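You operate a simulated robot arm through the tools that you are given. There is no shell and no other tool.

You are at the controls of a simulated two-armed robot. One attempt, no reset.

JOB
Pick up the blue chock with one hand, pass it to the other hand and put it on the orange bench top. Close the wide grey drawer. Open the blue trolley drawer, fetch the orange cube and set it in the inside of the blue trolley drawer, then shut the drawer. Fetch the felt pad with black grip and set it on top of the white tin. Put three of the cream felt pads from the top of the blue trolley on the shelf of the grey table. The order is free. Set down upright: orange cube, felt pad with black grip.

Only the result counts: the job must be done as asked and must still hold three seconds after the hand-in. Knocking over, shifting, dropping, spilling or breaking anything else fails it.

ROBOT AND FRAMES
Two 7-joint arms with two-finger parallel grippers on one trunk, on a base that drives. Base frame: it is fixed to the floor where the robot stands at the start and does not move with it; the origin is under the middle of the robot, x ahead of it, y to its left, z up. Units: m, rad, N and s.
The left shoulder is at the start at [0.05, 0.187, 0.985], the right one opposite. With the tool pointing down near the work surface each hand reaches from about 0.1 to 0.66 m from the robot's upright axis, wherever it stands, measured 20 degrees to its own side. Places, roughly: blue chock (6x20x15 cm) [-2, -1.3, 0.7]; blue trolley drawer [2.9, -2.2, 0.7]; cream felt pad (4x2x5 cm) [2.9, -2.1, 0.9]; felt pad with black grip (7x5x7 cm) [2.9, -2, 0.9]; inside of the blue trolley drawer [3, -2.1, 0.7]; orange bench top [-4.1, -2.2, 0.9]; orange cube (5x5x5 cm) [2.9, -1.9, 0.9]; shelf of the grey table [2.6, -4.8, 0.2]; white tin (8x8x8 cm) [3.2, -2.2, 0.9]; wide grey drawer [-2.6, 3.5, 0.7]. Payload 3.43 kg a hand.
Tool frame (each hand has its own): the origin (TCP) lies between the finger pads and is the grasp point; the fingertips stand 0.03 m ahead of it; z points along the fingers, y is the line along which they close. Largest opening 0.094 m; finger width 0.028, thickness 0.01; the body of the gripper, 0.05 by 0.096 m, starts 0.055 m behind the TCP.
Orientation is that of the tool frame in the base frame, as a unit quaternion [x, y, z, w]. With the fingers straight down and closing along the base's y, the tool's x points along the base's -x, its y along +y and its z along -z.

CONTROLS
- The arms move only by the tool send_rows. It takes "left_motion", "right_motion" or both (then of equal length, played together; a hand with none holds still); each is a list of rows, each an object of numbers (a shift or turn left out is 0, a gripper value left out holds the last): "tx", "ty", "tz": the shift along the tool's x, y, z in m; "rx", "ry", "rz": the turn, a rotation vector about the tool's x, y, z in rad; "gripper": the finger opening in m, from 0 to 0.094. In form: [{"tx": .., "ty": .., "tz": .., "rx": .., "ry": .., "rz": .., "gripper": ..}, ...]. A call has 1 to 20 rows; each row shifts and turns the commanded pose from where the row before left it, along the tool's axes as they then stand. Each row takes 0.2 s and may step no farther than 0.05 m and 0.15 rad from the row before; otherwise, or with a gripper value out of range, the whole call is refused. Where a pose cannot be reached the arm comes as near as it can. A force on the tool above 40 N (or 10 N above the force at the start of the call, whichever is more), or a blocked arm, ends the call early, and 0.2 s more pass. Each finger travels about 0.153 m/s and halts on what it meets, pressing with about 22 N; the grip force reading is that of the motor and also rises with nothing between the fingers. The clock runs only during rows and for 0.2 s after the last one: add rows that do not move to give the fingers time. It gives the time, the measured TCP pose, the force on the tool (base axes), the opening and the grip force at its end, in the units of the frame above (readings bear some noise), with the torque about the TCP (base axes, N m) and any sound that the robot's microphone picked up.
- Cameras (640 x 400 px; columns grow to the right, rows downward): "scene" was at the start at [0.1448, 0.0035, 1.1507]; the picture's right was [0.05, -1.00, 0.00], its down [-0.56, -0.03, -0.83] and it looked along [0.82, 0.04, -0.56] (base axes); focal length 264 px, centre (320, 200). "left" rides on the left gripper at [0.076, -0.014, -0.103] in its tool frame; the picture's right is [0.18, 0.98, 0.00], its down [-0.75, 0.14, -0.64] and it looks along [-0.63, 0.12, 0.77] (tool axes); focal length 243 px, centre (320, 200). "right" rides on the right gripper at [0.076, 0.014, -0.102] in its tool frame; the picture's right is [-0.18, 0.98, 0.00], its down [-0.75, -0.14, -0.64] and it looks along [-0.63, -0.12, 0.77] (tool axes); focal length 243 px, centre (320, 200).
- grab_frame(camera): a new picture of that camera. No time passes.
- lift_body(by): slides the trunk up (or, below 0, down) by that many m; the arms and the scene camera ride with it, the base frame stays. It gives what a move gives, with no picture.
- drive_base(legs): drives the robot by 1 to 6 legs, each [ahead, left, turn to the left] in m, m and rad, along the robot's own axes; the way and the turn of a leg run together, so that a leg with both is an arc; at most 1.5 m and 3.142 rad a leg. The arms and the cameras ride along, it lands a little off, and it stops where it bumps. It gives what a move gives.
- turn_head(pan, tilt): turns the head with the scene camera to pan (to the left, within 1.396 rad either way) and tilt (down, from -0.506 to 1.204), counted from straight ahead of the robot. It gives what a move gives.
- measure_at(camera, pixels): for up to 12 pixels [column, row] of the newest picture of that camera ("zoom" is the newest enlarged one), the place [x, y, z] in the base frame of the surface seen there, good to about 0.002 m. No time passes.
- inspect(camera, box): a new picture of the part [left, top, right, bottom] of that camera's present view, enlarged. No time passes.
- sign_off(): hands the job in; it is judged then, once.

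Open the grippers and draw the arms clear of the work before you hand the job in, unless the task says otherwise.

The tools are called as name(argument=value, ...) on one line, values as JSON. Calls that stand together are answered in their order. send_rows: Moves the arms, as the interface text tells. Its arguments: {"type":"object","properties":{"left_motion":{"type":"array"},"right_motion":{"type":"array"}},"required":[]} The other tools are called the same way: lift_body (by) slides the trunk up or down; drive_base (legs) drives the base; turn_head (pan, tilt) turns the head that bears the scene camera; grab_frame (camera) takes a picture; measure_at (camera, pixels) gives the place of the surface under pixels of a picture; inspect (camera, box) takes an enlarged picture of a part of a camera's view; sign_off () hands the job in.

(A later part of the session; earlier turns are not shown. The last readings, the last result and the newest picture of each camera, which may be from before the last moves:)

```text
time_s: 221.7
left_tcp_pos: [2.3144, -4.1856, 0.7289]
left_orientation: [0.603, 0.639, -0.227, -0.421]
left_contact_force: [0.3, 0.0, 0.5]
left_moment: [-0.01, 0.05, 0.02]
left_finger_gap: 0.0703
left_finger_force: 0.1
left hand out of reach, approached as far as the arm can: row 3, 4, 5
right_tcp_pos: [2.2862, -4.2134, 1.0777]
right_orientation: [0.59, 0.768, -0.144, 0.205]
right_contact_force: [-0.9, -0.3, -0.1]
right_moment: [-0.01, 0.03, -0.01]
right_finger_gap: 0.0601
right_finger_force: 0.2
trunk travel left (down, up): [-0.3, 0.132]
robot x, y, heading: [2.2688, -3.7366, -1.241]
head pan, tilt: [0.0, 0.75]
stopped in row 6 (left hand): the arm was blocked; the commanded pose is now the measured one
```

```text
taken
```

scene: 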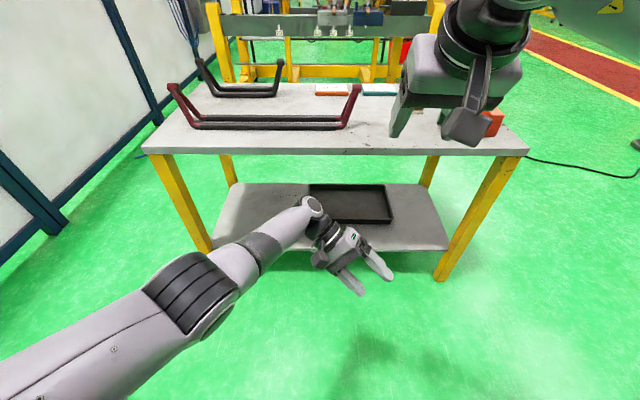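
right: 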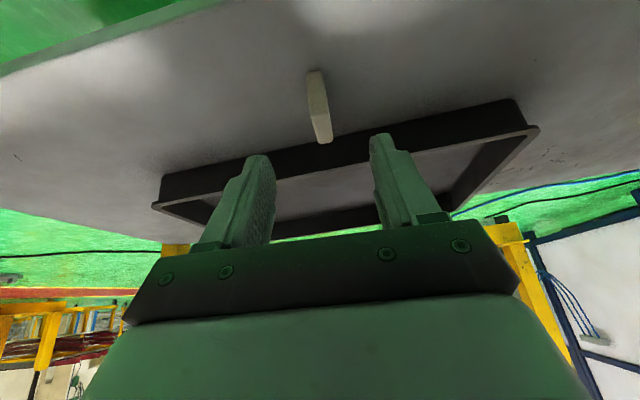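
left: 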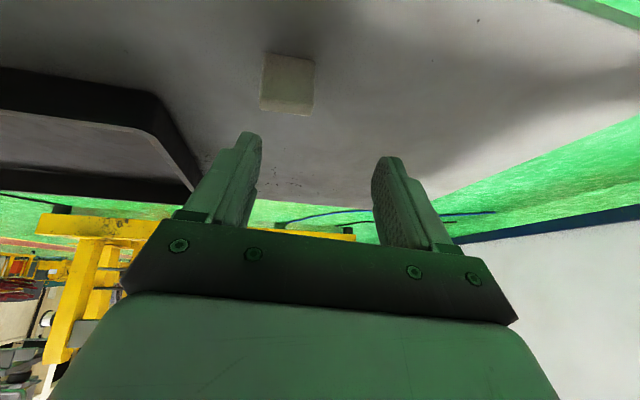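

The elbow is swinging outward now. I move the right hand aside and rotate the left tool back to pointing down from this posture.

send_rows(right_motion=[{"ty": -0.04}, {"ty": -0.04}, {"ty": -0.04}, {"ty": -0.03}, {}, {}, {}, {}, {}, {}, {}, {}, {}], left_motion=[{}, {}, {}, {}, {"rx": -0.112, "ry": -0.055, "rz": -0.031}, {"rx": -0.112, "ry": -0.055, "rz": -0.031}, {"rx": -0.112, "ry": -0.055, "rz": -0.031}, {"rx": -0.112, "ry": -0.055, "rz": -0.031}, {"rx": -0.112, "ry": -0.055, "rz": -0.031}, {"rx": -0.112, "ry": -0.055, "rz": -0.031}, {"rx": -0.112, "ry": -0.055, "rz": -0.031}, {"rx": -0.112, "ry": -0.055, "rz": -0.031}, {}])

grab_frame(camera="scene")

```text
time_s: 224.6
left_tcp_pos: [2.3927, -4.1959, 0.7042]
left_orientation: [0.54, 0.84, 0.033, 0.03]
left_contact_force: [0.1, -0.1, 0.8]
left_moment: [-0.02, -0.03, -0.03]
left_finger_gap: 0.07
left_finger_force: 0.1
right_tcp_pos: [2.1412, -4.2525, 1.0737]
right_orientation: [0.589, 0.768, -0.144, 0.205]
right_contact_force: [-0.1, -0.2, 0.1]
right_moment: [0.0, -0.01, 0.02]
right_finger_gap: 0.0602
right_finger_force: 0.1
trunk travel left (down, up): [-0.3, 0.132]
robot x, y, heading: [2.2675, -3.736, -1.242]
head pan, tilt: [0.0, 0.75]
stopped in row 13 (left hand): the arm was blocked; the commanded pose is now the measured one
```

```text
taken
```

scene: 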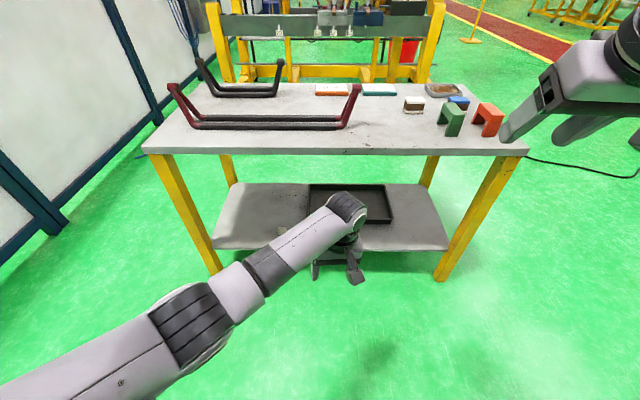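

The left forearm now comes in from the left with the tool down. I raise the hand here.

send_rows(left_motion=[{"tz": -0.035}, {"tz": -0.035}, {"tz": -0.035}, {"tz": -0.035}, {"tz": -0.035}, {"tz": -0.035}, {"tz": -0.035}, {}])

grab_frame(camera="scene")

```text
time_s: 226.4
left_tcp_pos: [2.3692, -4.1997, 0.9498]
left_orientation: [0.542, 0.839, 0.032, 0.029]
left_contact_force: [-0.2, -0.8, 0.1]
left_moment: [0.01, -0.04, -0.03]
left_finger_gap: 0.07
left_finger_force: 0.1
right_tcp_pos: [2.1419, -4.253, 1.0739]
right_orientation: [0.59, 0.768, -0.144, 0.204]
right_contact_force: [-0.3, -0.2, -0.1]
right_moment: [-0.02, 0.0, -0.01]
right_finger_gap: 0.0599
right_finger_force: 0.0
trunk travel left (down, up): [-0.3, 0.132]
robot x, y, heading: [2.2659, -3.7342, -1.241]
head pan, tilt: [0.0, 0.75]
```

```text
taken
```

scene: 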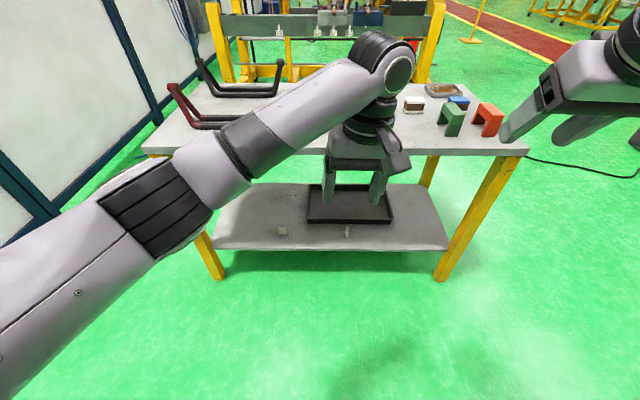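

The posture is healthy again. I straighten the tool and move it to its home side.

send_rows(left_motion=[{"rx": 0.086, "ry": 0.01, "rz": 0.094}, {"ty": 0.04}, {"ty": 0.04}, {"ty": 0.04}, {"ty": 0.04, "tx": 0.02}, {"ty": 0.04, "tx": 0.02}, {"ty": 0.04, "tx": 0.02}, {"tz": -0.04}, {"tz": -0.04}, {}])

grab_frame(camera="scene")

```text
time_s: 228.6
left_tcp_pos: [2.5774, -4.0651, 1.0289]
left_orientation: [0.581, 0.814, 0.0, 0.0]
left_contact_force: [-0.6, 0.2, -0.3]
left_moment: [-0.01, -0.01, 0.0]
left_finger_gap: 0.0699
left_finger_force: 0.2
right_tcp_pos: [2.1405, -4.2521, 1.0738]
right_orientation: [0.59, 0.768, -0.144, 0.204]
right_contact_force: [0.5, 0.2, 0.0]
right_moment: [-0.04, 0.02, 0.01]
right_finger_gap: 0.0602
right_finger_force: 0.1
trunk travel left (down, up): [-0.3, 0.132]
robot x, y, heading: [2.2674, -3.7348, -1.242]
head pan, tilt: [0.0, 0.75]
```

```text
taken
```

scene: 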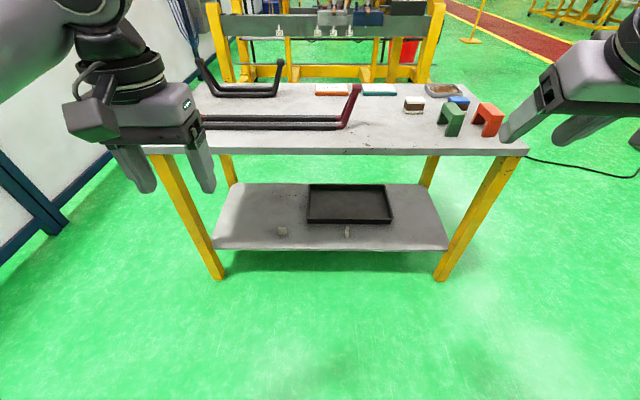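

Left arm restored. I drive backward to the trolley area, then turn to face it.

drive_base(legs=[[-1.4, 0.17, 0], [-0.16, 0.02, 0], [0, 0, 1.558]])

turn_head(pan=0.0, tilt=0.6)

grab_frame(camera="scene")

```text
time_s: 240.4
left_tcp_pos: [2.2607, -1.8817, 1.0292]
left_orientation: [-0.167, 0.986, 0.0, 0.0]
left_contact_force: [-0.2, -0.1, -0.3]
left_moment: [-0.03, 0.01, 0.03]
left_finger_gap: 0.0699
left_finger_force: 0.1
right_tcp_pos: [2.4514, -2.3159, 1.0739]
right_orientation: [-0.129, 0.96, 0.043, 0.246]
right_contact_force: [0.2, 0.3, 1.3]
right_moment: [0.01, 0.0, 0.0]
right_finger_gap: 0.0598
right_finger_force: 0.0
trunk travel left (down, up): [-0.3, 0.132]
robot x, y, heading: [1.9324, -2.1962, 0.341]
head pan, tilt: [0.0, 0.75]
```

```text
time_s: 241.1
left_tcp_pos: [2.2605, -1.8812, 1.0295]
left_orientation: [-0.167, 0.986, 0.0, 0.0]
left_contact_force: [-0.3, -0.1, -0.5]
left_moment: [0.0, 0.05, -0.01]
left_finger_gap: 0.0698
left_finger_force: 0.0
right_tcp_pos: [2.4513, -2.3167, 1.0734]
right_orientation: [-0.128, 0.96, 0.043, 0.245]
right_contact_force: [0.4, -0.1, 0.0]
right_moment: [0.05, 0.0, -0.02]
right_finger_gap: 0.0598
right_finger_force: 0.0
trunk travel left (down, up): [-0.3, 0.132]
robot x, y, heading: [1.9341, -2.1918, 0.332]
head pan, tilt: [0.0, 0.6]
```

```text
taken
```

scene: 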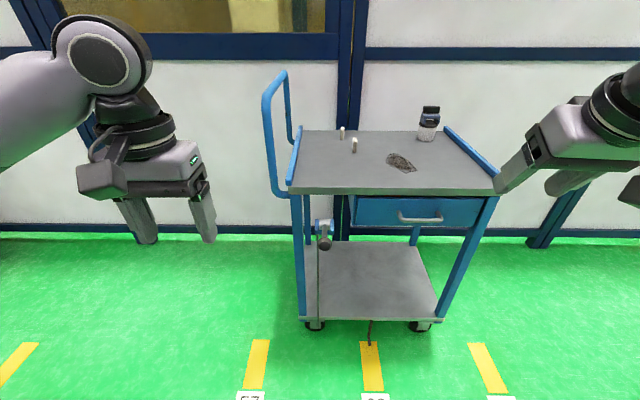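

Everything at the trolley is as left. I retract the left hand so it clears the loop and drive up.

send_rows(left_motion=[{"tx": 0.04}, {"tx": 0.04}, {"tx": 0.04}, {"tx": 0.03, "tz": -0.03}, {}])

drive_base(legs=[[0.395, -0.08, -0.019]])

turn_head(pan=0.0, tilt=0.7)

inspect(camera="scene", box=[280, 120, 440, 245])

```text
time_s: 242.3
left_tcp_pos: [2.12, -1.9295, 1.0583]
left_orientation: [-0.166, 0.986, 0.0, -0.001]
left_contact_force: [-0.9, 0.2, -1.1]
left_moment: [-0.03, 0.03, 0.02]
left_finger_gap: 0.0701
left_finger_force: 0.2
right_tcp_pos: [2.4503, -2.3174, 1.0732]
right_orientation: [-0.128, 0.96, 0.043, 0.246]
right_contact_force: [0.1, -0.5, 0.5]
right_moment: [-0.01, -0.03, -0.04]
right_finger_gap: 0.06
right_finger_force: 0.1
trunk travel left (down, up): [-0.3, 0.132]
robot x, y, heading: [1.9325, -2.1929, 0.332]
head pan, tilt: [0.0, 0.6]
```

```text
time_s: 244.8
left_tcp_pos: [2.5237, -1.8833, 1.0596]
left_orientation: [-0.158, 0.987, 0.0, 0.0]
left_contact_force: [-0.1, -0.8, 0.1]
left_moment: [0.02, 0.02, 0.02]
left_finger_gap: 0.07
left_finger_force: 0.0
right_tcp_pos: [2.8476, -2.2764, 1.0736]
right_orientation: [-0.118, 0.961, 0.041, 0.246]
right_contact_force: [0.6, -0.1, -0.6]
right_moment: [-0.01, 0.01, -0.01]
right_finger_gap: 0.0596
right_finger_force: 0.1
trunk travel left (down, up): [-0.3, 0.132]
robot x, y, heading: [2.3311, -2.1436, 0.315]
head pan, tilt: [0.0, 0.6]
```

```text
time_s: 245.5
left_tcp_pos: [2.5237, -1.884, 1.0596]
left_orientation: [-0.158, 0.988, 0.0, -0.001]
left_contact_force: [-0.8, -0.3, 0.0]
left_moment: [-0.01, 0.01, -0.04]
left_finger_gap: 0.0699
left_finger_force: 0.1
right_tcp_pos: [2.8466, -2.2769, 1.0742]
right_orientation: [-0.119, 0.961, 0.04, 0.247]
right_contact_force: [-0.9, -0.1, 0.1]
right_moment: [-0.02, -0.02, 0.0]
right_finger_gap: 0.0601
right_finger_force: 0.2
trunk travel left (down, up): [-0.3, 0.132]
robot x, y, heading: [2.3295, -2.1441, 0.315]
head pan, tilt: [0.0, 0.7]
```

```text
3.20 times, centred on (360, 182) of scene
```

zoom: 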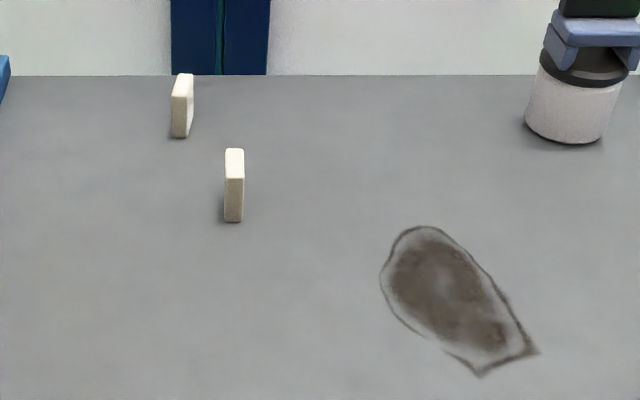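

Pad C is at (2.980,-1.969). I shift the base 6 cm left so the right arm needn't cross the body, and move the right hand above C.

drive_base(legs=[[0, 0.06, 0]])

send_rows(right_motion=[{"tx": -0.024, "tz": 0.0132, "ty": 0.026, "gripper": 0.08}, {"tx": -0.024, "tz": 0.0132, "ty": 0.026}, {"tx": -0.024, "tz": 0.0132, "ty": 0.026}, {"tx": -0.024, "tz": 0.0132, "ty": 0.026}, {"tx": -0.024, "tz": 0.0132, "ty": 0.026}, {"tx": -0.024, "tz": 0.0132, "ty": 0.026}, {"tx": -0.024, "tz": 0.0132, "ty": 0.026}, {}])

grab_frame(camera="right")

```text
time_s: 246.7
left_tcp_pos: [2.5043, -1.8279, 1.0595]
left_orientation: [-0.157, 0.988, 0.001, 0.0]
left_contact_force: [-0.9, -0.2, -0.2]
left_moment: [0.01, -0.05, 0.0]
left_finger_gap: 0.0701
left_finger_force: 0.0
right_tcp_pos: [2.8289, -2.2198, 1.0738]
right_orientation: [-0.119, 0.961, 0.041, 0.246]
right_contact_force: [-0.2, 0.7, 0.2]
right_moment: [-0.02, -0.02, 0.0]
right_finger_gap: 0.0599
right_finger_force: 0.0
trunk travel left (down, up): [-0.3, 0.132]
robot x, y, heading: [2.3153, -2.087, 0.315]
head pan, tilt: [0.0, 0.7]
```

```text
time_s: 248.5
left_tcp_pos: [2.5056, -1.8286, 1.0589]
left_orientation: [-0.157, 0.988, 0.001, 0.0]
left_contact_force: [0.4, 0.5, 0.7]
left_moment: [0.0, -0.01, 0.0]
left_finger_gap: 0.07
left_finger_force: 0.1
right_tcp_pos: [2.9707, -1.9973, 1.0783]
right_orientation: [-0.12, 0.96, 0.041, 0.248]
right_contact_force: [-0.1, 0.0, 0.4]
right_moment: [-0.01, -0.01, 0.01]
right_finger_gap: 0.0798
right_finger_force: 0.0
trunk travel left (down, up): [-0.3, 0.132]
robot x, y, heading: [2.3165, -2.0901, 0.316]
head pan, tilt: [0.0, 0.7]
```

```text
taken
```

right: 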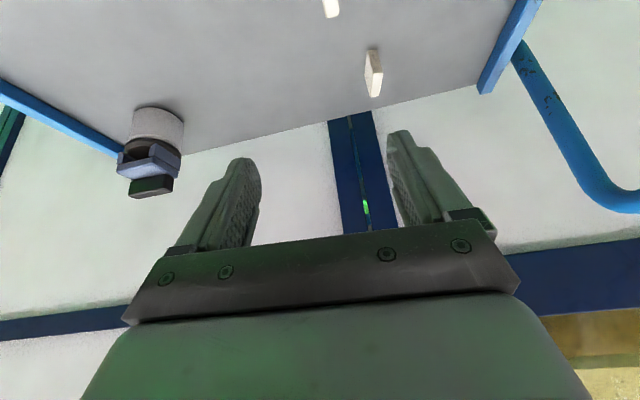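

I fine-align and lower most of the way.

send_rows(right_motion=[{"tx": -0.0144, "tz": 0.008, "ty": 0.0248}, {"tx": 0.0193, "tz": 0.035}, {"tx": 0.0193, "tz": 0.035}, {"tx": 0.0193, "tz": 0.035}, {"tx": 0.0193, "tz": 0.035}, {}])

grab_frame(camera="right")

```text
time_s: 249.9
left_tcp_pos: [2.5058, -1.8273, 1.0599]
left_orientation: [-0.158, 0.987, 0.001, 0.0]
left_contact_force: [0.1, -0.9, -0.4]
left_moment: [-0.02, 0.0, -0.03]
left_finger_gap: 0.0699
left_finger_force: 0.0
right_tcp_pos: [2.9782, -1.9669, 0.9187]
right_orientation: [-0.12, 0.961, 0.041, 0.247]
right_contact_force: [-0.3, 0.6, 0.4]
right_moment: [0.04, -0.01, -0.03]
right_finger_gap: 0.0802
right_finger_force: 0.0
trunk travel left (down, up): [-0.3, 0.132]
robot x, y, heading: [2.3091, -2.0863, 0.317]
head pan, tilt: [0.0, 0.7]
```

```text
taken
```

right: 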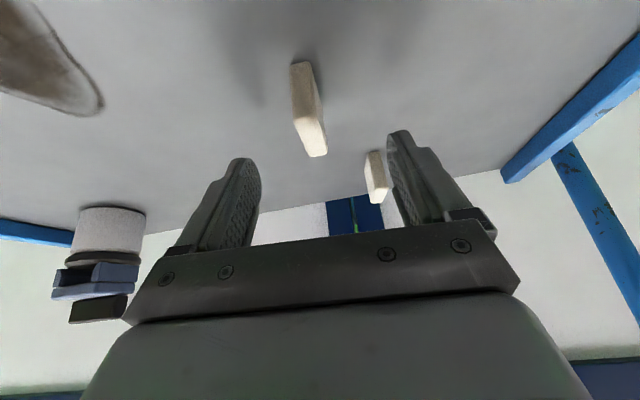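

C is centred. I lower the last 37 mm and grip.

send_rows(right_motion=[{"tx": 0.0097, "tz": 0.0175}, {"tx": 0.0082, "tz": 0.0148}, {"gripper": 0.05}, {"gripper": 0.03}, {"gripper": 0.006}, {}, {}, {"tx": -0.0097, "tz": -0.0175}, {"tx": -0.0193, "tz": -0.035}, {"tx": -0.0193, "tz": -0.035}, {"tx": -0.0193, "tz": -0.035}, {"tx": -0.0193, "tz": -0.035}, {}])

grab_frame(camera="right")

grab_frame(camera="scene")

```text
time_s: 252.7
left_tcp_pos: [2.5047, -1.8282, 1.0585]
left_orientation: [-0.158, 0.987, 0.001, 0.0]
left_contact_force: [0.0, -0.6, 1.5]
left_moment: [0.0, 0.0, -0.01]
left_finger_gap: 0.0701
left_finger_force: 0.0
right_tcp_pos: [2.9779, -1.9685, 1.0615]
right_orientation: [-0.12, 0.961, 0.041, 0.246]
right_contact_force: [-0.3, -0.2, -0.1]
right_moment: [-0.03, 0.01, 0.03]
right_finger_gap: 0.0167
right_finger_force: 22.2
trunk travel left (down, up): [-0.3, 0.132]
robot x, y, heading: [2.3131, -2.0891, 0.317]
head pan, tilt: [0.0, 0.7]
```

```text
taken
```

right: 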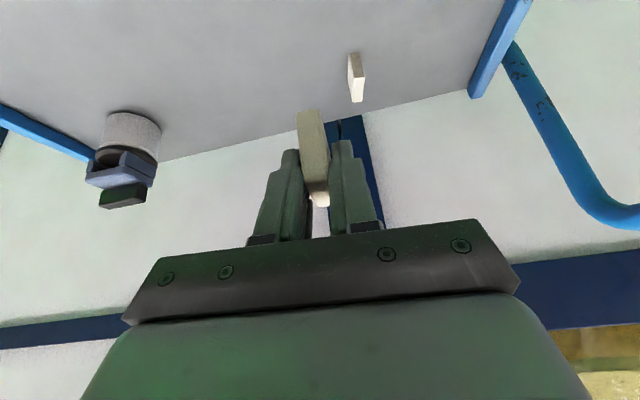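

```text
taken
```

scene: 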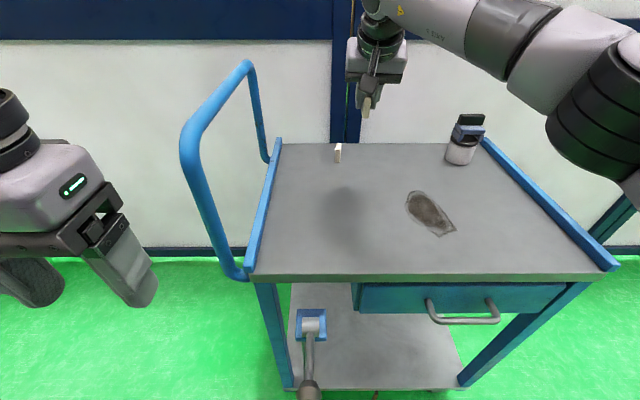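

C is held (gap 0.017). I draw the right hand back and drive to the grey table again.

send_rows(right_motion=[{"tx": 0.035, "tz": -0.0193, "ty": -0.02}, {"tx": 0.035, "tz": -0.0193, "ty": -0.02}, {"tx": 0.035, "tz": -0.0193, "ty": -0.02}, {"tx": 0.035, "tz": -0.0193, "ty": -0.02}, {"tx": 0.035, "tz": -0.0193, "ty": -0.02}, {}])

drive_base(legs=[[-0.45, 0, 0], [0, 0, -1.559]])

```text
time_s: 254.1
left_tcp_pos: [2.5051, -1.8281, 1.0598]
left_orientation: [-0.156, 0.988, 0.001, 0.001]
left_contact_force: [-0.5, -0.3, 0.0]
left_moment: [0.0, 0.0, -0.01]
left_finger_gap: 0.07
left_finger_force: 0.1
right_tcp_pos: [2.8095, -2.1155, 1.0593]
right_orientation: [-0.119, 0.961, 0.04, 0.247]
right_contact_force: [-0.3, 0.3, -0.1]
right_moment: [-0.01, 0.03, -0.02]
right_finger_gap: 0.0164
right_finger_force: 22.0
trunk travel left (down, up): [-0.3, 0.132]
robot x, y, heading: [2.3102, -2.0874, 0.316]
head pan, tilt: [0.0, 0.7]
```

```text
time_s: 260.6
left_tcp_pos: [2.1511, -2.416, 1.0587]
left_orientation: [0.586, 0.81, 0.0, 0.001]
left_contact_force: [-0.2, -1.2, -0.1]
left_moment: [0.0, -0.01, -0.02]
left_finger_gap: 0.0702
left_finger_force: 0.1
right_tcp_pos: [1.8633, -2.7221, 1.0605]
right_orientation: [0.595, 0.764, -0.145, 0.203]
right_contact_force: [-0.5, 0.5, 0.5]
right_moment: [-0.03, 0.03, -0.01]
right_finger_gap: 0.0163
right_finger_force: 22.0
trunk travel left (down, up): [-0.3, 0.132]
robot x, y, heading: [1.8909, -2.2237, -1.253]
head pan, tilt: [0.0, 0.7]
```

I drive to the staging place ahead of the shelf, a bit further right than before.

drive_base(legs=[[1.3, -0.21, 0.008], [0.37, -0.06, 0]])

turn_head(pan=0.0, tilt=0.75)

grab_frame(camera="scene")

```text
time_s: 269.2
left_tcp_pos: [2.4193, -4.0835, 1.0587]
left_orientation: [0.585, 0.811, 0.001, 0.001]
left_contact_force: [-0.1, -0.7, -0.1]
left_moment: [-0.03, 0.04, 0.01]
left_finger_gap: 0.0701
left_finger_force: 0.1
right_tcp_pos: [2.1353, -4.3916, 1.0594]
right_orientation: [0.592, 0.766, -0.144, 0.204]
right_contact_force: [0.4, 1.3, 0.1]
right_moment: [-0.02, 0.01, -0.01]
right_finger_gap: 0.0165
right_finger_force: 22.3
trunk travel left (down, up): [-0.3, 0.132]
robot x, y, heading: [2.1583, -3.8906, -1.249]
head pan, tilt: [0.0, 0.7]
```

```text
time_s: 269.8
left_tcp_pos: [2.4209, -4.0837, 1.0594]
left_orientation: [0.583, 0.812, 0.001, 0.0]
left_contact_force: [0.4, -0.2, -0.8]
left_moment: [-0.01, -0.02, 0.0]
left_finger_gap: 0.0701
left_finger_force: 0.1
right_tcp_pos: [2.1355, -4.3908, 1.0587]
right_orientation: [0.592, 0.766, -0.145, 0.203]
right_contact_force: [0.7, 0.8, 0.2]
right_moment: [0.0, -0.01, -0.02]
right_finger_gap: 0.0162
right_finger_force: 21.7
trunk travel left (down, up): [-0.3, 0.132]
robot x, y, heading: [2.1608, -3.8954, -1.251]
head pan, tilt: [0.0, 0.75]
```

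```text
taken
```

scene: 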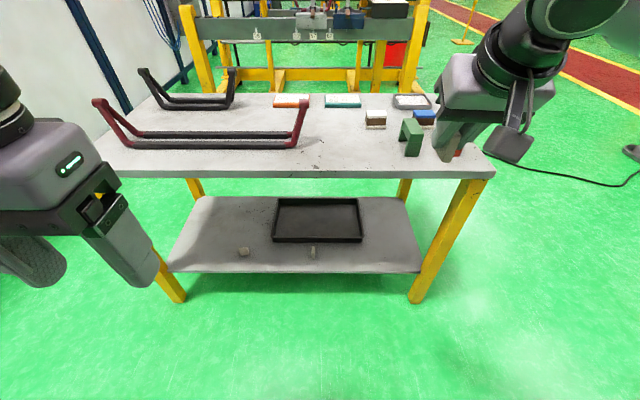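

Pads A and B are at (242,252) and (312,251) on the shelf. I lower the trunk and then the right hand as before.

lift_body(by=-0.3)

send_rows(right_motion=[{"tx": 0.0193, "tz": 0.035}, {"tx": 0.0193, "tz": 0.035}, {"tx": 0.0193, "tz": 0.035}, {"tx": 0.0193, "tz": 0.035}, {"tx": 0.0193, "tz": 0.035}, {"tx": 0.0193, "tz": 0.035}, {"tx": 0.0193, "tz": 0.035}, {"tx": 0.0193, "tz": 0.035}, {"tx": 0.0193, "tz": 0.035}, {"tx": 0.0193, "tz": 0.035}, {"ty": 0.02}, {"ty": 0.02}, {}])

grab_frame(camera="scene")

```text
time_s: 272.8
left_tcp_pos: [2.4207, -4.0842, 0.7596]
left_orientation: [0.584, 0.811, 0.001, 0.0]
left_contact_force: [0.3, -0.6, 0.3]
left_moment: [-0.01, -0.02, -0.01]
left_finger_gap: 0.0698
left_finger_force: 0.0
right_tcp_pos: [2.1351, -4.3906, 0.7587]
right_orientation: [0.592, 0.766, -0.145, 0.204]
right_contact_force: [0.1, -0.3, -0.1]
right_moment: [0.0, 0.0, -0.02]
right_finger_gap: 0.0162
right_finger_force: 22.2
trunk travel left (down, up): [0.0, 0.432]
robot x, y, heading: [2.1607, -3.891, -1.244]
head pan, tilt: [0.0, 0.75]
```

```text
time_s: 275.6
left_tcp_pos: [2.421, -4.0841, 0.7589]
left_orientation: [0.584, 0.811, 0.001, 0.001]
left_contact_force: [0.0, -0.1, -0.1]
left_moment: [0.03, 0.02, 0.02]
left_finger_gap: 0.0701
left_finger_force: 0.0
right_tcp_pos: [2.1833, -4.3774, 0.3603]
right_orientation: [0.592, 0.766, -0.145, 0.204]
right_contact_force: [0.7, -0.6, -0.1]
right_moment: [-0.01, -0.01, 0.0]
right_finger_gap: 0.0161
right_finger_force: 22.6
trunk travel left (down, up): [0.0, 0.432]
robot x, y, heading: [2.1612, -3.8927, -1.248]
head pan, tilt: [0.0, 0.75]
```

```text
taken
```

scene: 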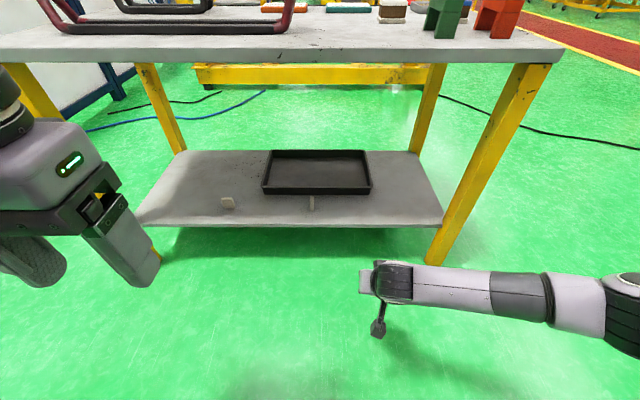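

Before driving in I raise the left hand above table-top height and check the right elbow against the table's right leg.

send_rows(left_motion=[{"tz": -0.04}, {"tz": -0.04}, {"tz": -0.03}, {}])

measure_at(camera="scene", pixels=[[630, 300], [600, 290], [500, 280], [440, 245], [430, 262], [530, 80], [310, 48], [625, 340]])

```text
time_s: 276.6
left_tcp_pos: [2.4196, -4.0843, 0.8689]
left_orientation: [0.585, 0.811, 0.0, -0.001]
left_contact_force: [0.1, 0.1, 0.5]
left_moment: [-0.01, 0.04, 0.01]
left_finger_gap: 0.0702
left_finger_force: 0.0
right_tcp_pos: [2.1822, -4.3777, 0.3592]
right_orientation: [0.592, 0.766, -0.145, 0.204]
right_contact_force: [-0.8, 0.2, -1.0]
right_moment: [0.0, 0.0, -0.01]
right_finger_gap: 0.0165
right_finger_force: 22.0
trunk travel left (down, up): [0.0, 0.432]
robot x, y, heading: [2.1613, -3.8917, -1.251]
head pan, tilt: [0.0, 0.75]
```

```text
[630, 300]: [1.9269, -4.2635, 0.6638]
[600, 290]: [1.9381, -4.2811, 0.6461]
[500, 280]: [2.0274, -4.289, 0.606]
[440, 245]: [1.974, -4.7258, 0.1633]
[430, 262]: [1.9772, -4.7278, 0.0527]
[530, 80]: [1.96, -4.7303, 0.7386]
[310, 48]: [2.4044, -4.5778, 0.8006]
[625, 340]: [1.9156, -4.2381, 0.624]
```

The elbow would keep about 8 cm from the leg; I drive 0.32 m and reach the rest with the arm for more margin.

drive_base(legs=[[0.32, 0, 0]])

send_rows(right_motion=[{"tx": -0.0219, "tz": 0.012}, {"tx": -0.0219, "tz": 0.012}, {}])

grab_frame(camera="scene")

grab_frame(camera="right")

```text
time_s: 278.8
left_tcp_pos: [2.5206, -4.3871, 0.8702]
left_orientation: [0.584, 0.812, 0.001, 0.0]
left_contact_force: [-0.5, -0.1, 0.3]
left_moment: [0.01, 0.01, 0.01]
left_finger_gap: 0.0702
left_finger_force: 0.1
right_tcp_pos: [2.2818, -4.6797, 0.3604]
right_orientation: [0.593, 0.766, -0.144, 0.204]
right_contact_force: [-0.7, 0.3, 0.3]
right_moment: [-0.04, -0.01, -0.02]
right_finger_gap: 0.0165
right_finger_force: 22.1
trunk travel left (down, up): [0.0, 0.432]
robot x, y, heading: [2.2585, -4.1967, -1.252]
head pan, tilt: [0.0, 0.75]
```

```text
time_s: 279.6
left_tcp_pos: [2.52, -4.3865, 0.8696]
left_orientation: [0.584, 0.812, 0.0, -0.001]
left_contact_force: [-0.1, -0.8, -0.1]
left_moment: [0.01, -0.01, 0.0]
left_finger_gap: 0.0701
left_finger_force: 0.0
right_tcp_pos: [2.295, -4.7291, 0.3616]
right_orientation: [0.592, 0.766, -0.144, 0.204]
right_contact_force: [-0.1, -0.4, -0.2]
right_moment: [0.0, -0.01, -0.04]
right_finger_gap: 0.0165
right_finger_force: 22.6
trunk travel left (down, up): [0.0, 0.432]
robot x, y, heading: [2.2612, -4.1986, -1.248]
head pan, tilt: [0.0, 0.75]
```

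```text
taken
```

scene: 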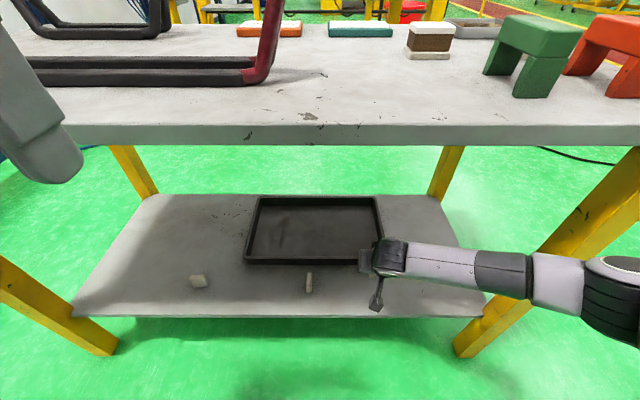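

```text
taken
```

right: 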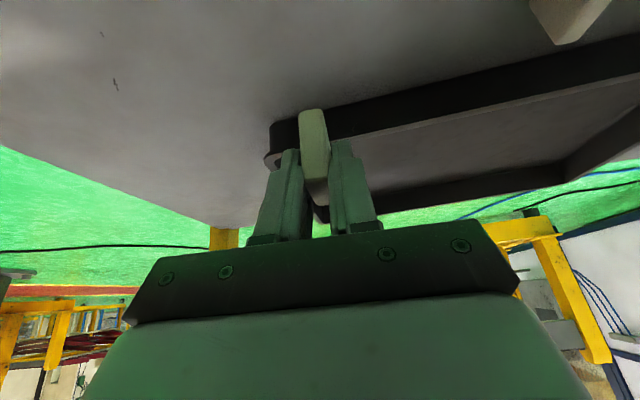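

Pad C is at depth 0.064, clear of the tray (0.14) and of B. I lower it in steps to contact.

send_rows(right_motion=[{"tx": 0.0174, "tz": 0.0316}, {"tx": 0.0125, "tz": 0.0228}, {"tx": 0.003, "tz": 0.0053}, {"tx": 0.002, "tz": 0.0036}, {"tx": 0.001, "tz": 0.0018}, {}])

```text
time_s: 281.0
left_tcp_pos: [2.5203, -4.3862, 0.8701]
left_orientation: [0.584, 0.812, 0.001, 0.001]
left_contact_force: [-0.3, 0.2, -0.9]
left_moment: [0.0, 0.02, -0.03]
left_finger_gap: 0.0701
left_finger_force: 0.0
right_tcp_pos: [2.2959, -4.7273, 0.286]
right_orientation: [0.593, 0.766, -0.144, 0.203]
right_contact_force: [-0.1, 0.1, 0.2]
right_moment: [-0.02, -0.03, -0.06]
right_finger_gap: 0.0167
right_finger_force: 21.7
trunk travel left (down, up): [0.0, 0.432]
robot x, y, heading: [2.2608, -4.1991, -1.247]
head pan, tilt: [0.0, 0.75]
```

send_rows(right_motion=[{"tx": 0.001, "tz": 0.0018}, {"tx": 0.0008, "tz": 0.0014}, {}])

```text
time_s: 281.8
left_tcp_pos: [2.5202, -4.386, 0.8691]
left_orientation: [0.584, 0.812, 0.0, 0.001]
left_contact_force: [-0.6, -0.2, -0.1]
left_moment: [0.03, -0.01, -0.02]
left_finger_gap: 0.0701
left_finger_force: 0.0
right_tcp_pos: [2.2962, -4.7274, 0.2823]
right_orientation: [0.592, 0.766, -0.145, 0.205]
right_contact_force: [-0.2, -0.1, 2.0]
right_moment: [-0.05, 0.0, 0.0]
right_finger_gap: 0.0165
right_finger_force: 21.8
trunk travel left (down, up): [0.0, 0.432]
robot x, y, heading: [2.2596, -4.1964, -1.255]
head pan, tilt: [0.0, 0.75]
```

Light contact is felt. I open and withdraw along the tool axis, then look.

send_rows(right_motion=[{"gripper": 0.03}, {"gripper": 0.05}, {}, {"tz": -0.02}, {"tz": -0.03}, {"tz": -0.03}, {}])

grab_frame(camera="right")

drive_base(legs=[[-0.45, 0, 0]])

inspect(camera="scene", box=[120, 130, 460, 300])

```text
time_s: 283.4
left_tcp_pos: [2.5207, -4.3868, 0.8687]
left_orientation: [0.585, 0.811, 0.002, 0.0]
left_contact_force: [0.5, 0.2, 0.6]
left_moment: [0.0, 0.01, -0.02]
left_finger_gap: 0.0702
left_finger_force: 0.0
right_tcp_pos: [2.2841, -4.6909, 0.3535]
right_orientation: [0.593, 0.766, -0.145, 0.203]
right_contact_force: [-0.7, 0.0, 0.3]
right_moment: [-0.02, 0.03, 0.04]
right_finger_gap: 0.05
right_finger_force: 0.1
trunk travel left (down, up): [0.0, 0.432]
robot x, y, heading: [2.2607, -4.1938, -1.249]
head pan, tilt: [0.0, 0.75]
```

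```text
taken
```

right: 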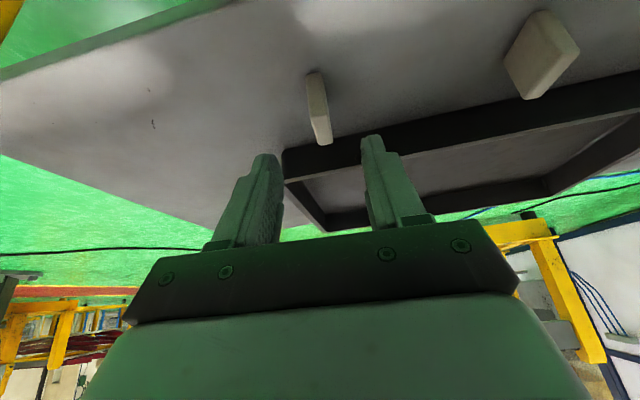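

```text
time_s: 286.1
left_tcp_pos: [2.3778, -3.9563, 0.8705]
left_orientation: [0.582, 0.813, 0.002, 0.001]
left_contact_force: [-0.8, 0.0, -0.2]
left_moment: [0.02, 0.0, 0.01]
left_finger_gap: 0.0701
left_finger_force: 0.0
right_tcp_pos: [2.1433, -4.261, 0.3516]
right_orientation: [0.591, 0.767, -0.145, 0.204]
right_contact_force: [0.2, -0.5, -0.3]
right_moment: [-0.01, -0.03, 0.02]
right_finger_gap: 0.0502
right_finger_force: 0.1
trunk travel left (down, up): [0.0, 0.432]
robot x, y, heading: [2.1172, -3.7694, -1.243]
head pan, tilt: [0.0, 0.75]
```

```text
1.88 times, centred on (290, 215) of scene
```

zoom: 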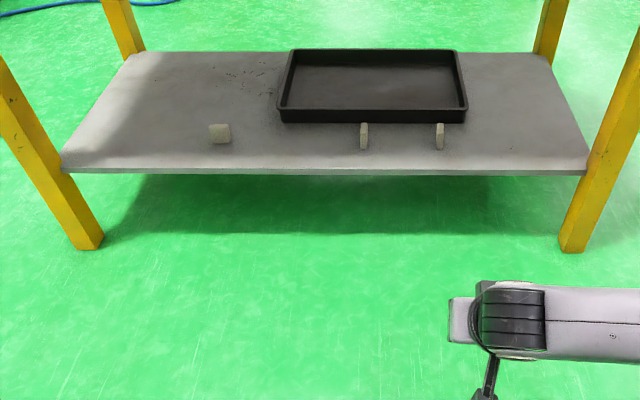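

Three cream pads now stand on the shelf. I bring trunk and right arm back to the carrying pose.

lift_body(by=0.2)

send_rows(right_motion=[{"tx": -0.0193, "tz": -0.035}, {"tx": -0.0193, "tz": -0.035}, {"tx": -0.0193, "tz": -0.035}, {"tx": -0.0193, "tz": -0.035}, {"tx": -0.0193, "tz": -0.035}, {"tx": -0.0193, "tz": -0.035}, {"tx": -0.0193, "tz": -0.035}, {"tx": -0.0193, "tz": -0.035}, {"tx": -0.0193, "tz": -0.035}, {"ry": 0.126, "rz": -0.017}, {"ry": 0.126, "rz": -0.017}, {"ry": 0.126, "rz": -0.017}, {"ry": 0.126, "rz": -0.017}, {}])

turn_head(pan=-1.2, tilt=0.3)

grab_frame(camera="scene")

turn_head(pan=1.2, tilt=0.3)

grab_frame(camera="scene")

```text
time_s: 288.3
left_tcp_pos: [2.3772, -3.9565, 1.0691]
left_orientation: [0.583, 0.813, 0.0, 0.0]
left_contact_force: [-0.1, -0.1, -0.6]
left_moment: [-0.01, -0.01, 0.01]
left_finger_gap: 0.0701
left_finger_force: 0.0
right_tcp_pos: [2.1422, -4.2619, 0.5522]
right_orientation: [0.591, 0.767, -0.144, 0.204]
right_contact_force: [1.0, 0.0, -0.3]
right_moment: [0.03, 0.0, 0.01]
right_finger_gap: 0.0499
right_finger_force: 0.1
trunk travel left (down, up): [-0.2, 0.232]
robot x, y, heading: [2.1136, -3.7696, -1.247]
head pan, tilt: [0.0, 0.75]
```

```text
time_s: 291.3
left_tcp_pos: [2.3788, -3.957, 1.0695]
left_orientation: [0.583, 0.813, 0.0, 0.001]
left_contact_force: [-1.1, -0.7, -0.4]
left_moment: [-0.01, -0.01, -0.01]
left_finger_gap: 0.0697
left_finger_force: 0.2
right_tcp_pos: [2.1381, -4.2638, 0.9122]
right_orientation: [0.581, 0.814, 0.002, 0.001]
right_contact_force: [0.0, 0.7, -0.3]
right_moment: [0.01, 0.02, -0.02]
right_finger_gap: 0.0501
right_finger_force: 0.0
trunk travel left (down, up): [-0.2, 0.232]
robot x, y, heading: [2.1179, -3.7658, -1.247]
head pan, tilt: [0.0, 0.75]
```

```text
time_s: 292.7
left_tcp_pos: [2.3781, -3.957, 1.0692]
left_orientation: [0.582, 0.813, 0.0, 0.001]
left_contact_force: [0.6, -1.0, 0.0]
left_moment: [0.0, 0.0, 0.05]
left_finger_gap: 0.0702
left_finger_force: 0.0
right_tcp_pos: [2.1356, -4.264, 0.9118]
right_orientation: [0.582, 0.813, 0.001, 0.002]
right_contact_force: [-0.4, -0.4, -1.0]
right_moment: [-0.04, 0.02, 0.03]
right_finger_gap: 0.0499
right_finger_force: 0.0
trunk travel left (down, up): [-0.2, 0.232]
robot x, y, heading: [2.1181, -3.7691, -1.245]
head pan, tilt: [-1.201, 0.3]
```

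```text
taken
```

scene: 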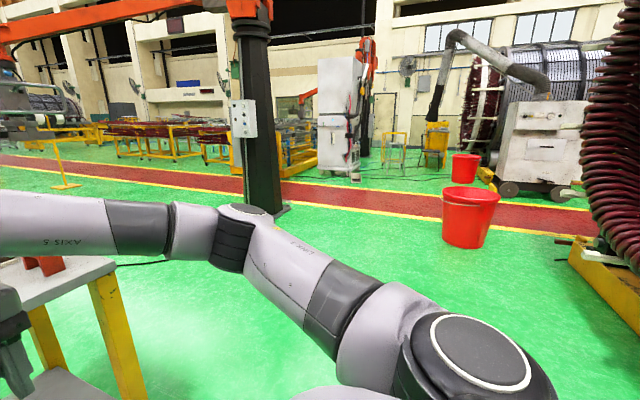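

```text
time_s: 294.9
left_tcp_pos: [2.3779, -3.9574, 1.0694]
left_orientation: [0.582, 0.813, 0.001, 0.0]
left_contact_force: [0.1, 0.7, 0.5]
left_moment: [0.05, 0.0, -0.01]
left_finger_gap: 0.0702
left_finger_force: 0.1
right_tcp_pos: [2.1368, -4.2634, 0.9125]
right_orientation: [0.582, 0.813, 0.001, 0.002]
right_contact_force: [0.1, -0.1, 1.1]
right_moment: [0.01, 0.01, 0.0]
right_finger_gap: 0.0497
right_finger_force: 0.1
trunk travel left (down, up): [-0.2, 0.232]
robot x, y, heading: [2.1105, -3.7696, -1.247]
head pan, tilt: [1.201, 0.3]
```

```text
taken
```

scene: 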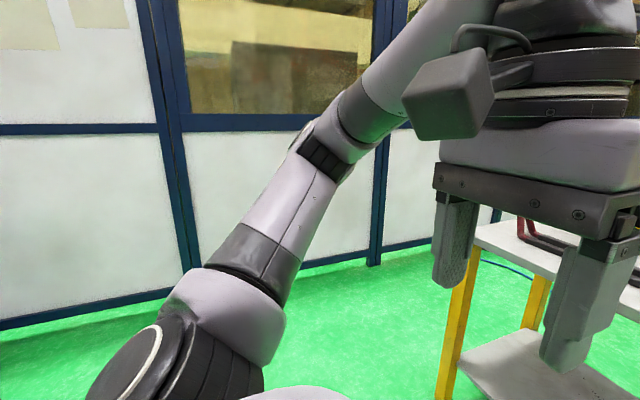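

The machine stands to the west, so I return by the known route. First I back up to the spot before the trolley and turn around to face the way.

drive_base(legs=[[-1.45, 0.29, 0], [0, 0, 2.94]])

turn_head(pan=0.0, tilt=0.5)

grab_frame(camera="scene")

```text
time_s: 309.0
left_tcp_pos: [1.7096, -2.0644, 1.07]
left_orientation: [0.747, -0.665, 0.0, 0.0]
left_contact_force: [0.8, 0.1, 0.0]
left_moment: [0.02, -0.01, 0.01]
left_finger_gap: 0.0701
left_finger_force: 0.3
right_tcp_pos: [2.0108, -1.8158, 0.9122]
right_orientation: [0.747, -0.665, -0.002, 0.0]
right_contact_force: [0.4, 0.7, 0.4]
right_moment: [0.02, 0.01, 0.0]
right_finger_gap: 0.0502
right_finger_force: 0.0
trunk travel left (down, up): [-0.2, 0.232]
robot x, y, heading: [1.9272, -2.3061, 1.684]
head pan, tilt: [1.201, 0.3]
```

```text
time_s: 310.4
left_tcp_pos: [1.7103, -2.0651, 1.0691]
left_orientation: [0.747, -0.665, 0.0, 0.001]
left_contact_force: [0.1, 0.0, -0.1]
left_moment: [-0.02, -0.01, -0.02]
left_finger_gap: 0.07
left_finger_force: 0.1
right_tcp_pos: [2.0101, -1.8152, 0.9122]
right_orientation: [0.747, -0.665, -0.001, 0.001]
right_contact_force: [0.3, 0.7, 1.0]
right_moment: [0.02, 0.01, 0.03]
right_finger_gap: 0.05
right_finger_force: 0.1
trunk travel left (down, up): [-0.2, 0.232]
robot x, y, heading: [1.9255, -2.3048, 1.682]
head pan, tilt: [0.0, 0.499]
```

```text
taken
```

scene: 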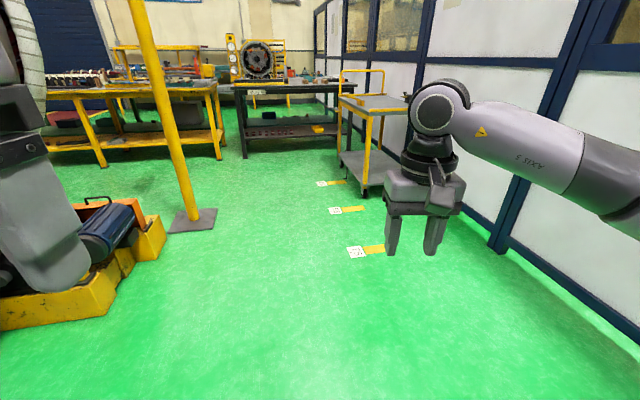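

The lane past the post is clear. I drive through it and turn to face west (-x).

drive_base(legs=[[1.47, 0, 0], [0, 0, 0.42], [1.18, 0, 0], [0, 0, 1.04]])

turn_head(pan=0.0, tilt=0.4)

grab_frame(camera="scene")

```text
time_s: 327.1
left_tcp_pos: [0.9204, -0.0166, 1.0693]
left_orientation: [1.0, -0.001, 0.0, 0.0]
left_contact_force: [1.0, -0.7, -0.2]
left_moment: [-0.01, -0.02, 0.03]
left_finger_gap: 0.07
left_finger_force: 0.0
right_tcp_pos: [0.7088, 0.3108, 0.9121]
right_orientation: [1.0, 0.0, -0.001, 0.001]
right_contact_force: [-0.4, 1.1, 0.1]
right_moment: [-0.01, -0.02, -0.02]
right_finger_gap: 0.0501
right_finger_force: 0.1
trunk travel left (down, up): [-0.2, 0.232]
robot x, y, heading: [1.1827, 0.1708, 3.138]
head pan, tilt: [0.0, 0.499]
```

```text
time_s: 327.8
left_tcp_pos: [0.9204, -0.0172, 1.0697]
left_orientation: [1.0, -0.001, 0.0, 0.0]
left_contact_force: [0.4, -0.2, -0.3]
left_moment: [0.04, -0.01, 0.0]
left_finger_gap: 0.07
left_finger_force: 0.1
right_tcp_pos: [0.7071, 0.3107, 0.9124]
right_orientation: [1.0, -0.001, -0.001, 0.001]
right_contact_force: [0.5, 0.4, 0.2]
right_moment: [-0.02, 0.02, -0.03]
right_finger_gap: 0.0498
right_finger_force: 0.0
trunk travel left (down, up): [-0.2, 0.232]
robot x, y, heading: [1.1869, 0.1694, 3.136]
head pan, tilt: [0.0, 0.4]
```

```text
taken
```

scene: 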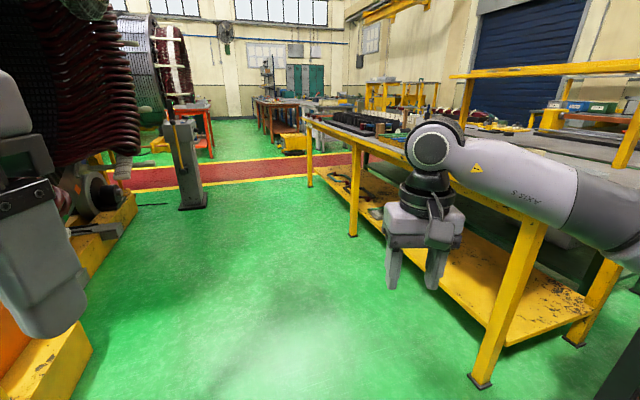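

A corridor runs west between the machine and the yellow tables. I measure its borders.

measure_at(camera="scene", pixels=[[480, 380], [353, 234], [310, 186], [190, 206], [205, 205], [125, 215], [80, 320], [90, 375], [210, 155], [300, 150], [260, 130], [470, 200]])

inspect(camera="scene", box=[100, 60, 420, 240])

```text
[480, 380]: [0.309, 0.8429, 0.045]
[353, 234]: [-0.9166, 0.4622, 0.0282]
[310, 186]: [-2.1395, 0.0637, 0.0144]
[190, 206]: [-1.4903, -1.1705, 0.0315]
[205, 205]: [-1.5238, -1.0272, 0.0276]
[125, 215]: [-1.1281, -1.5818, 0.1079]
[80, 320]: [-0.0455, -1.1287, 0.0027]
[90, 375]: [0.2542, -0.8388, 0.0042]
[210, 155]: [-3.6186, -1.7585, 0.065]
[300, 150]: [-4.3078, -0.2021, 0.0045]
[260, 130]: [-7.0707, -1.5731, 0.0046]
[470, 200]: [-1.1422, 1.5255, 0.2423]
```

```text
2.00 times, centred on (260, 150) of scene
```

zoom: 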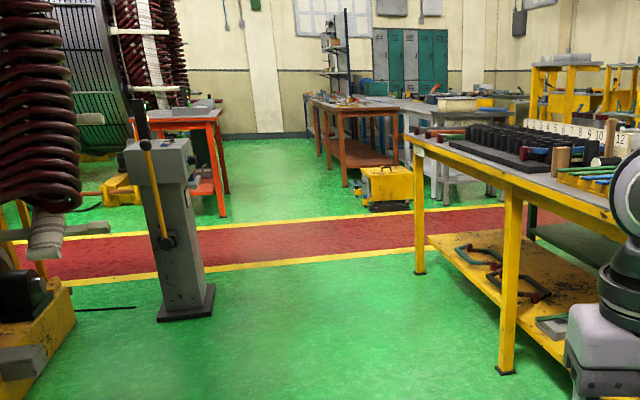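

The corridor is clear: table edge from (0.31,0.84) slanting to (-2.14,0.06), a pillar at (-1.5,-1.1). I drive down its middle.

drive_base(legs=[[0.85, 0, 0], [0, 0, 0.36], [1.45, 0, 0]])

turn_head(pan=0.3, tilt=0.4)

grab_frame(camera="scene")

turn_head(pan=1.2, tilt=0.4)

grab_frame(camera="scene")

```text
time_s: 340.2
left_tcp_pos: [-1.2154, -0.5869, 1.0699]
left_orientation: [0.986, 0.169, 0.0, 0.0]
left_contact_force: [-1.0, 0.2, 0.5]
left_moment: [0.0, -0.01, 0.01]
left_finger_gap: 0.0701
left_finger_force: 0.1
right_tcp_pos: [-1.525, -0.3477, 0.912]
right_orientation: [0.985, 0.17, -0.001, 0.002]
right_contact_force: [-0.4, 0.5, -0.6]
right_moment: [0.0, 0.0, -0.01]
right_finger_gap: 0.0499
right_finger_force: 0.1
trunk travel left (down, up): [-0.2, 0.232]
robot x, y, heading: [-1.0268, -0.3195, -2.8]
head pan, tilt: [0.0, 0.4]
```

```text
time_s: 341.0
left_tcp_pos: [-1.2137, -0.5853, 1.0689]
left_orientation: [0.986, 0.17, 0.0, -0.001]
left_contact_force: [0.7, -0.7, -0.7]
left_moment: [0.03, -0.02, 0.0]
left_finger_gap: 0.0699
left_finger_force: 0.1
right_tcp_pos: [-1.5249, -0.3482, 0.9117]
right_orientation: [0.985, 0.17, 0.0, 0.002]
right_contact_force: [-0.4, -0.3, -0.1]
right_moment: [0.03, -0.01, 0.01]
right_finger_gap: 0.05
right_finger_force: 0.1
trunk travel left (down, up): [-0.2, 0.232]
robot x, y, heading: [-1.0294, -0.3206, -2.804]
head pan, tilt: [0.3, 0.4]
```

```text
taken
```

scene: 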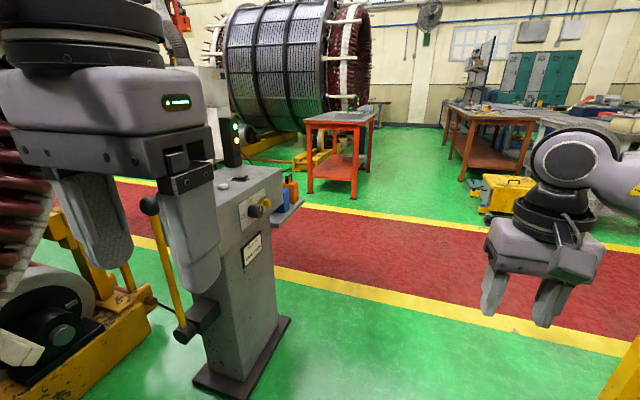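

```text
time_s: 342.2
left_tcp_pos: [-1.2153, -0.5854, 1.0712]
left_orientation: [0.986, 0.169, 0.0, 0.0]
left_contact_force: [0.2, 1.0, 0.8]
left_moment: [0.02, 0.01, 0.01]
left_finger_gap: 0.07
left_finger_force: 0.0
right_tcp_pos: [-1.525, -0.3471, 0.9126]
right_orientation: [0.985, 0.171, -0.001, 0.002]
right_contact_force: [0.5, 0.6, 0.4]
right_moment: [-0.05, -0.01, -0.03]
right_finger_gap: 0.05
right_finger_force: 0.1
trunk travel left (down, up): [-0.2, 0.232]
robot x, y, heading: [-1.0297, -0.3217, -2.804]
head pan, tilt: [1.201, 0.4]
```

```text
taken
```

scene: 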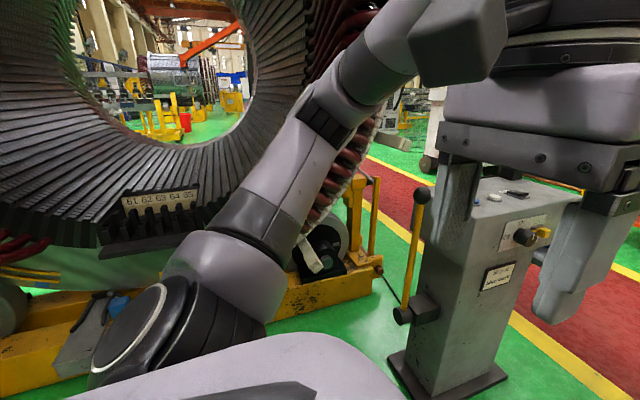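

A console stands at (240,260) with a side shelf at (288,200). I zoom there to find the blue chock.

turn_head(pan=0.3, tilt=0.4)

inspect(camera="scene", box=[200, 90, 400, 240])

measure_at(camera="scene", pixels=[[288, 190], [286, 212], [240, 190], [275, 320], [200, 380], [283, 180], [340, 118], [310, 190], [355, 190], [372, 120], [250, 290], [325, 130]])

```text
time_s: 343.4
left_tcp_pos: [-1.2151, -0.5854, 1.0693]
left_orientation: [0.986, 0.169, 0.0, -0.001]
left_contact_force: [1.1, -0.2, 0.2]
left_moment: [0.05, 0.02, 0.0]
left_finger_gap: 0.0697
left_finger_force: 0.0
right_tcp_pos: [-1.5245, -0.3469, 0.9129]
right_orientation: [0.986, 0.17, -0.001, 0.002]
right_contact_force: [0.6, 0.2, 0.1]
right_moment: [-0.02, -0.04, 0.0]
right_finger_gap: 0.05
right_finger_force: 0.0
trunk travel left (down, up): [-0.2, 0.232]
robot x, y, heading: [-1.0312, -0.3235, -2.805]
head pan, tilt: [0.3, 0.4]
```

```text
2.67 times, centred on (300, 165) of scene
```

zoom: 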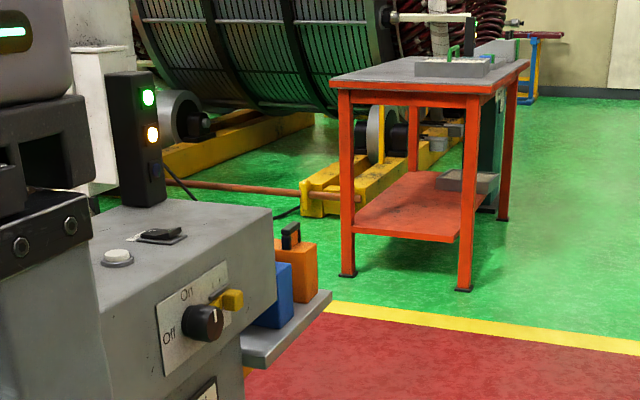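

```text
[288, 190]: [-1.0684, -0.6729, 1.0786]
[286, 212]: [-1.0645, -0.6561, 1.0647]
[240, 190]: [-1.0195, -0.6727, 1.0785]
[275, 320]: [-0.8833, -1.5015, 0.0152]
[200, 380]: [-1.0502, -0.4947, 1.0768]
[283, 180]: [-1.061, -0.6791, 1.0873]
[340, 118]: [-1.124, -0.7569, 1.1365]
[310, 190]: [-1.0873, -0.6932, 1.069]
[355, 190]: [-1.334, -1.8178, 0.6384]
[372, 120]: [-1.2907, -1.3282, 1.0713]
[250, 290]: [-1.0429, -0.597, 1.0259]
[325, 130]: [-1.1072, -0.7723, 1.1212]
```

The blue chock and an orange block stand on a small shelf at the console's far side. I measure with the zoom.

measure_at(camera="zoom", pixels=[[285, 285], [290, 265], [270, 320], [300, 270], [310, 245], [290, 235], [325, 297], [250, 360], [220, 230], [150, 100], [430, 75], [480, 65]])

```text
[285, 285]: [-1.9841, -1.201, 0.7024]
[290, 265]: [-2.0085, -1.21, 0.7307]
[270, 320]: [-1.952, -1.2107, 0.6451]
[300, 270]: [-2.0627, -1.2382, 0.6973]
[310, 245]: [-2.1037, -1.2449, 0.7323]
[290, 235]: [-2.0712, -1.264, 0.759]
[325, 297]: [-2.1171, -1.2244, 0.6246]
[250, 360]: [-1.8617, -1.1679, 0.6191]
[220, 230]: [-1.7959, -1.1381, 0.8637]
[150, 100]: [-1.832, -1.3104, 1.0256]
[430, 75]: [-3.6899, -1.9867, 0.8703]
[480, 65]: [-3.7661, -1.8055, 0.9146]
```

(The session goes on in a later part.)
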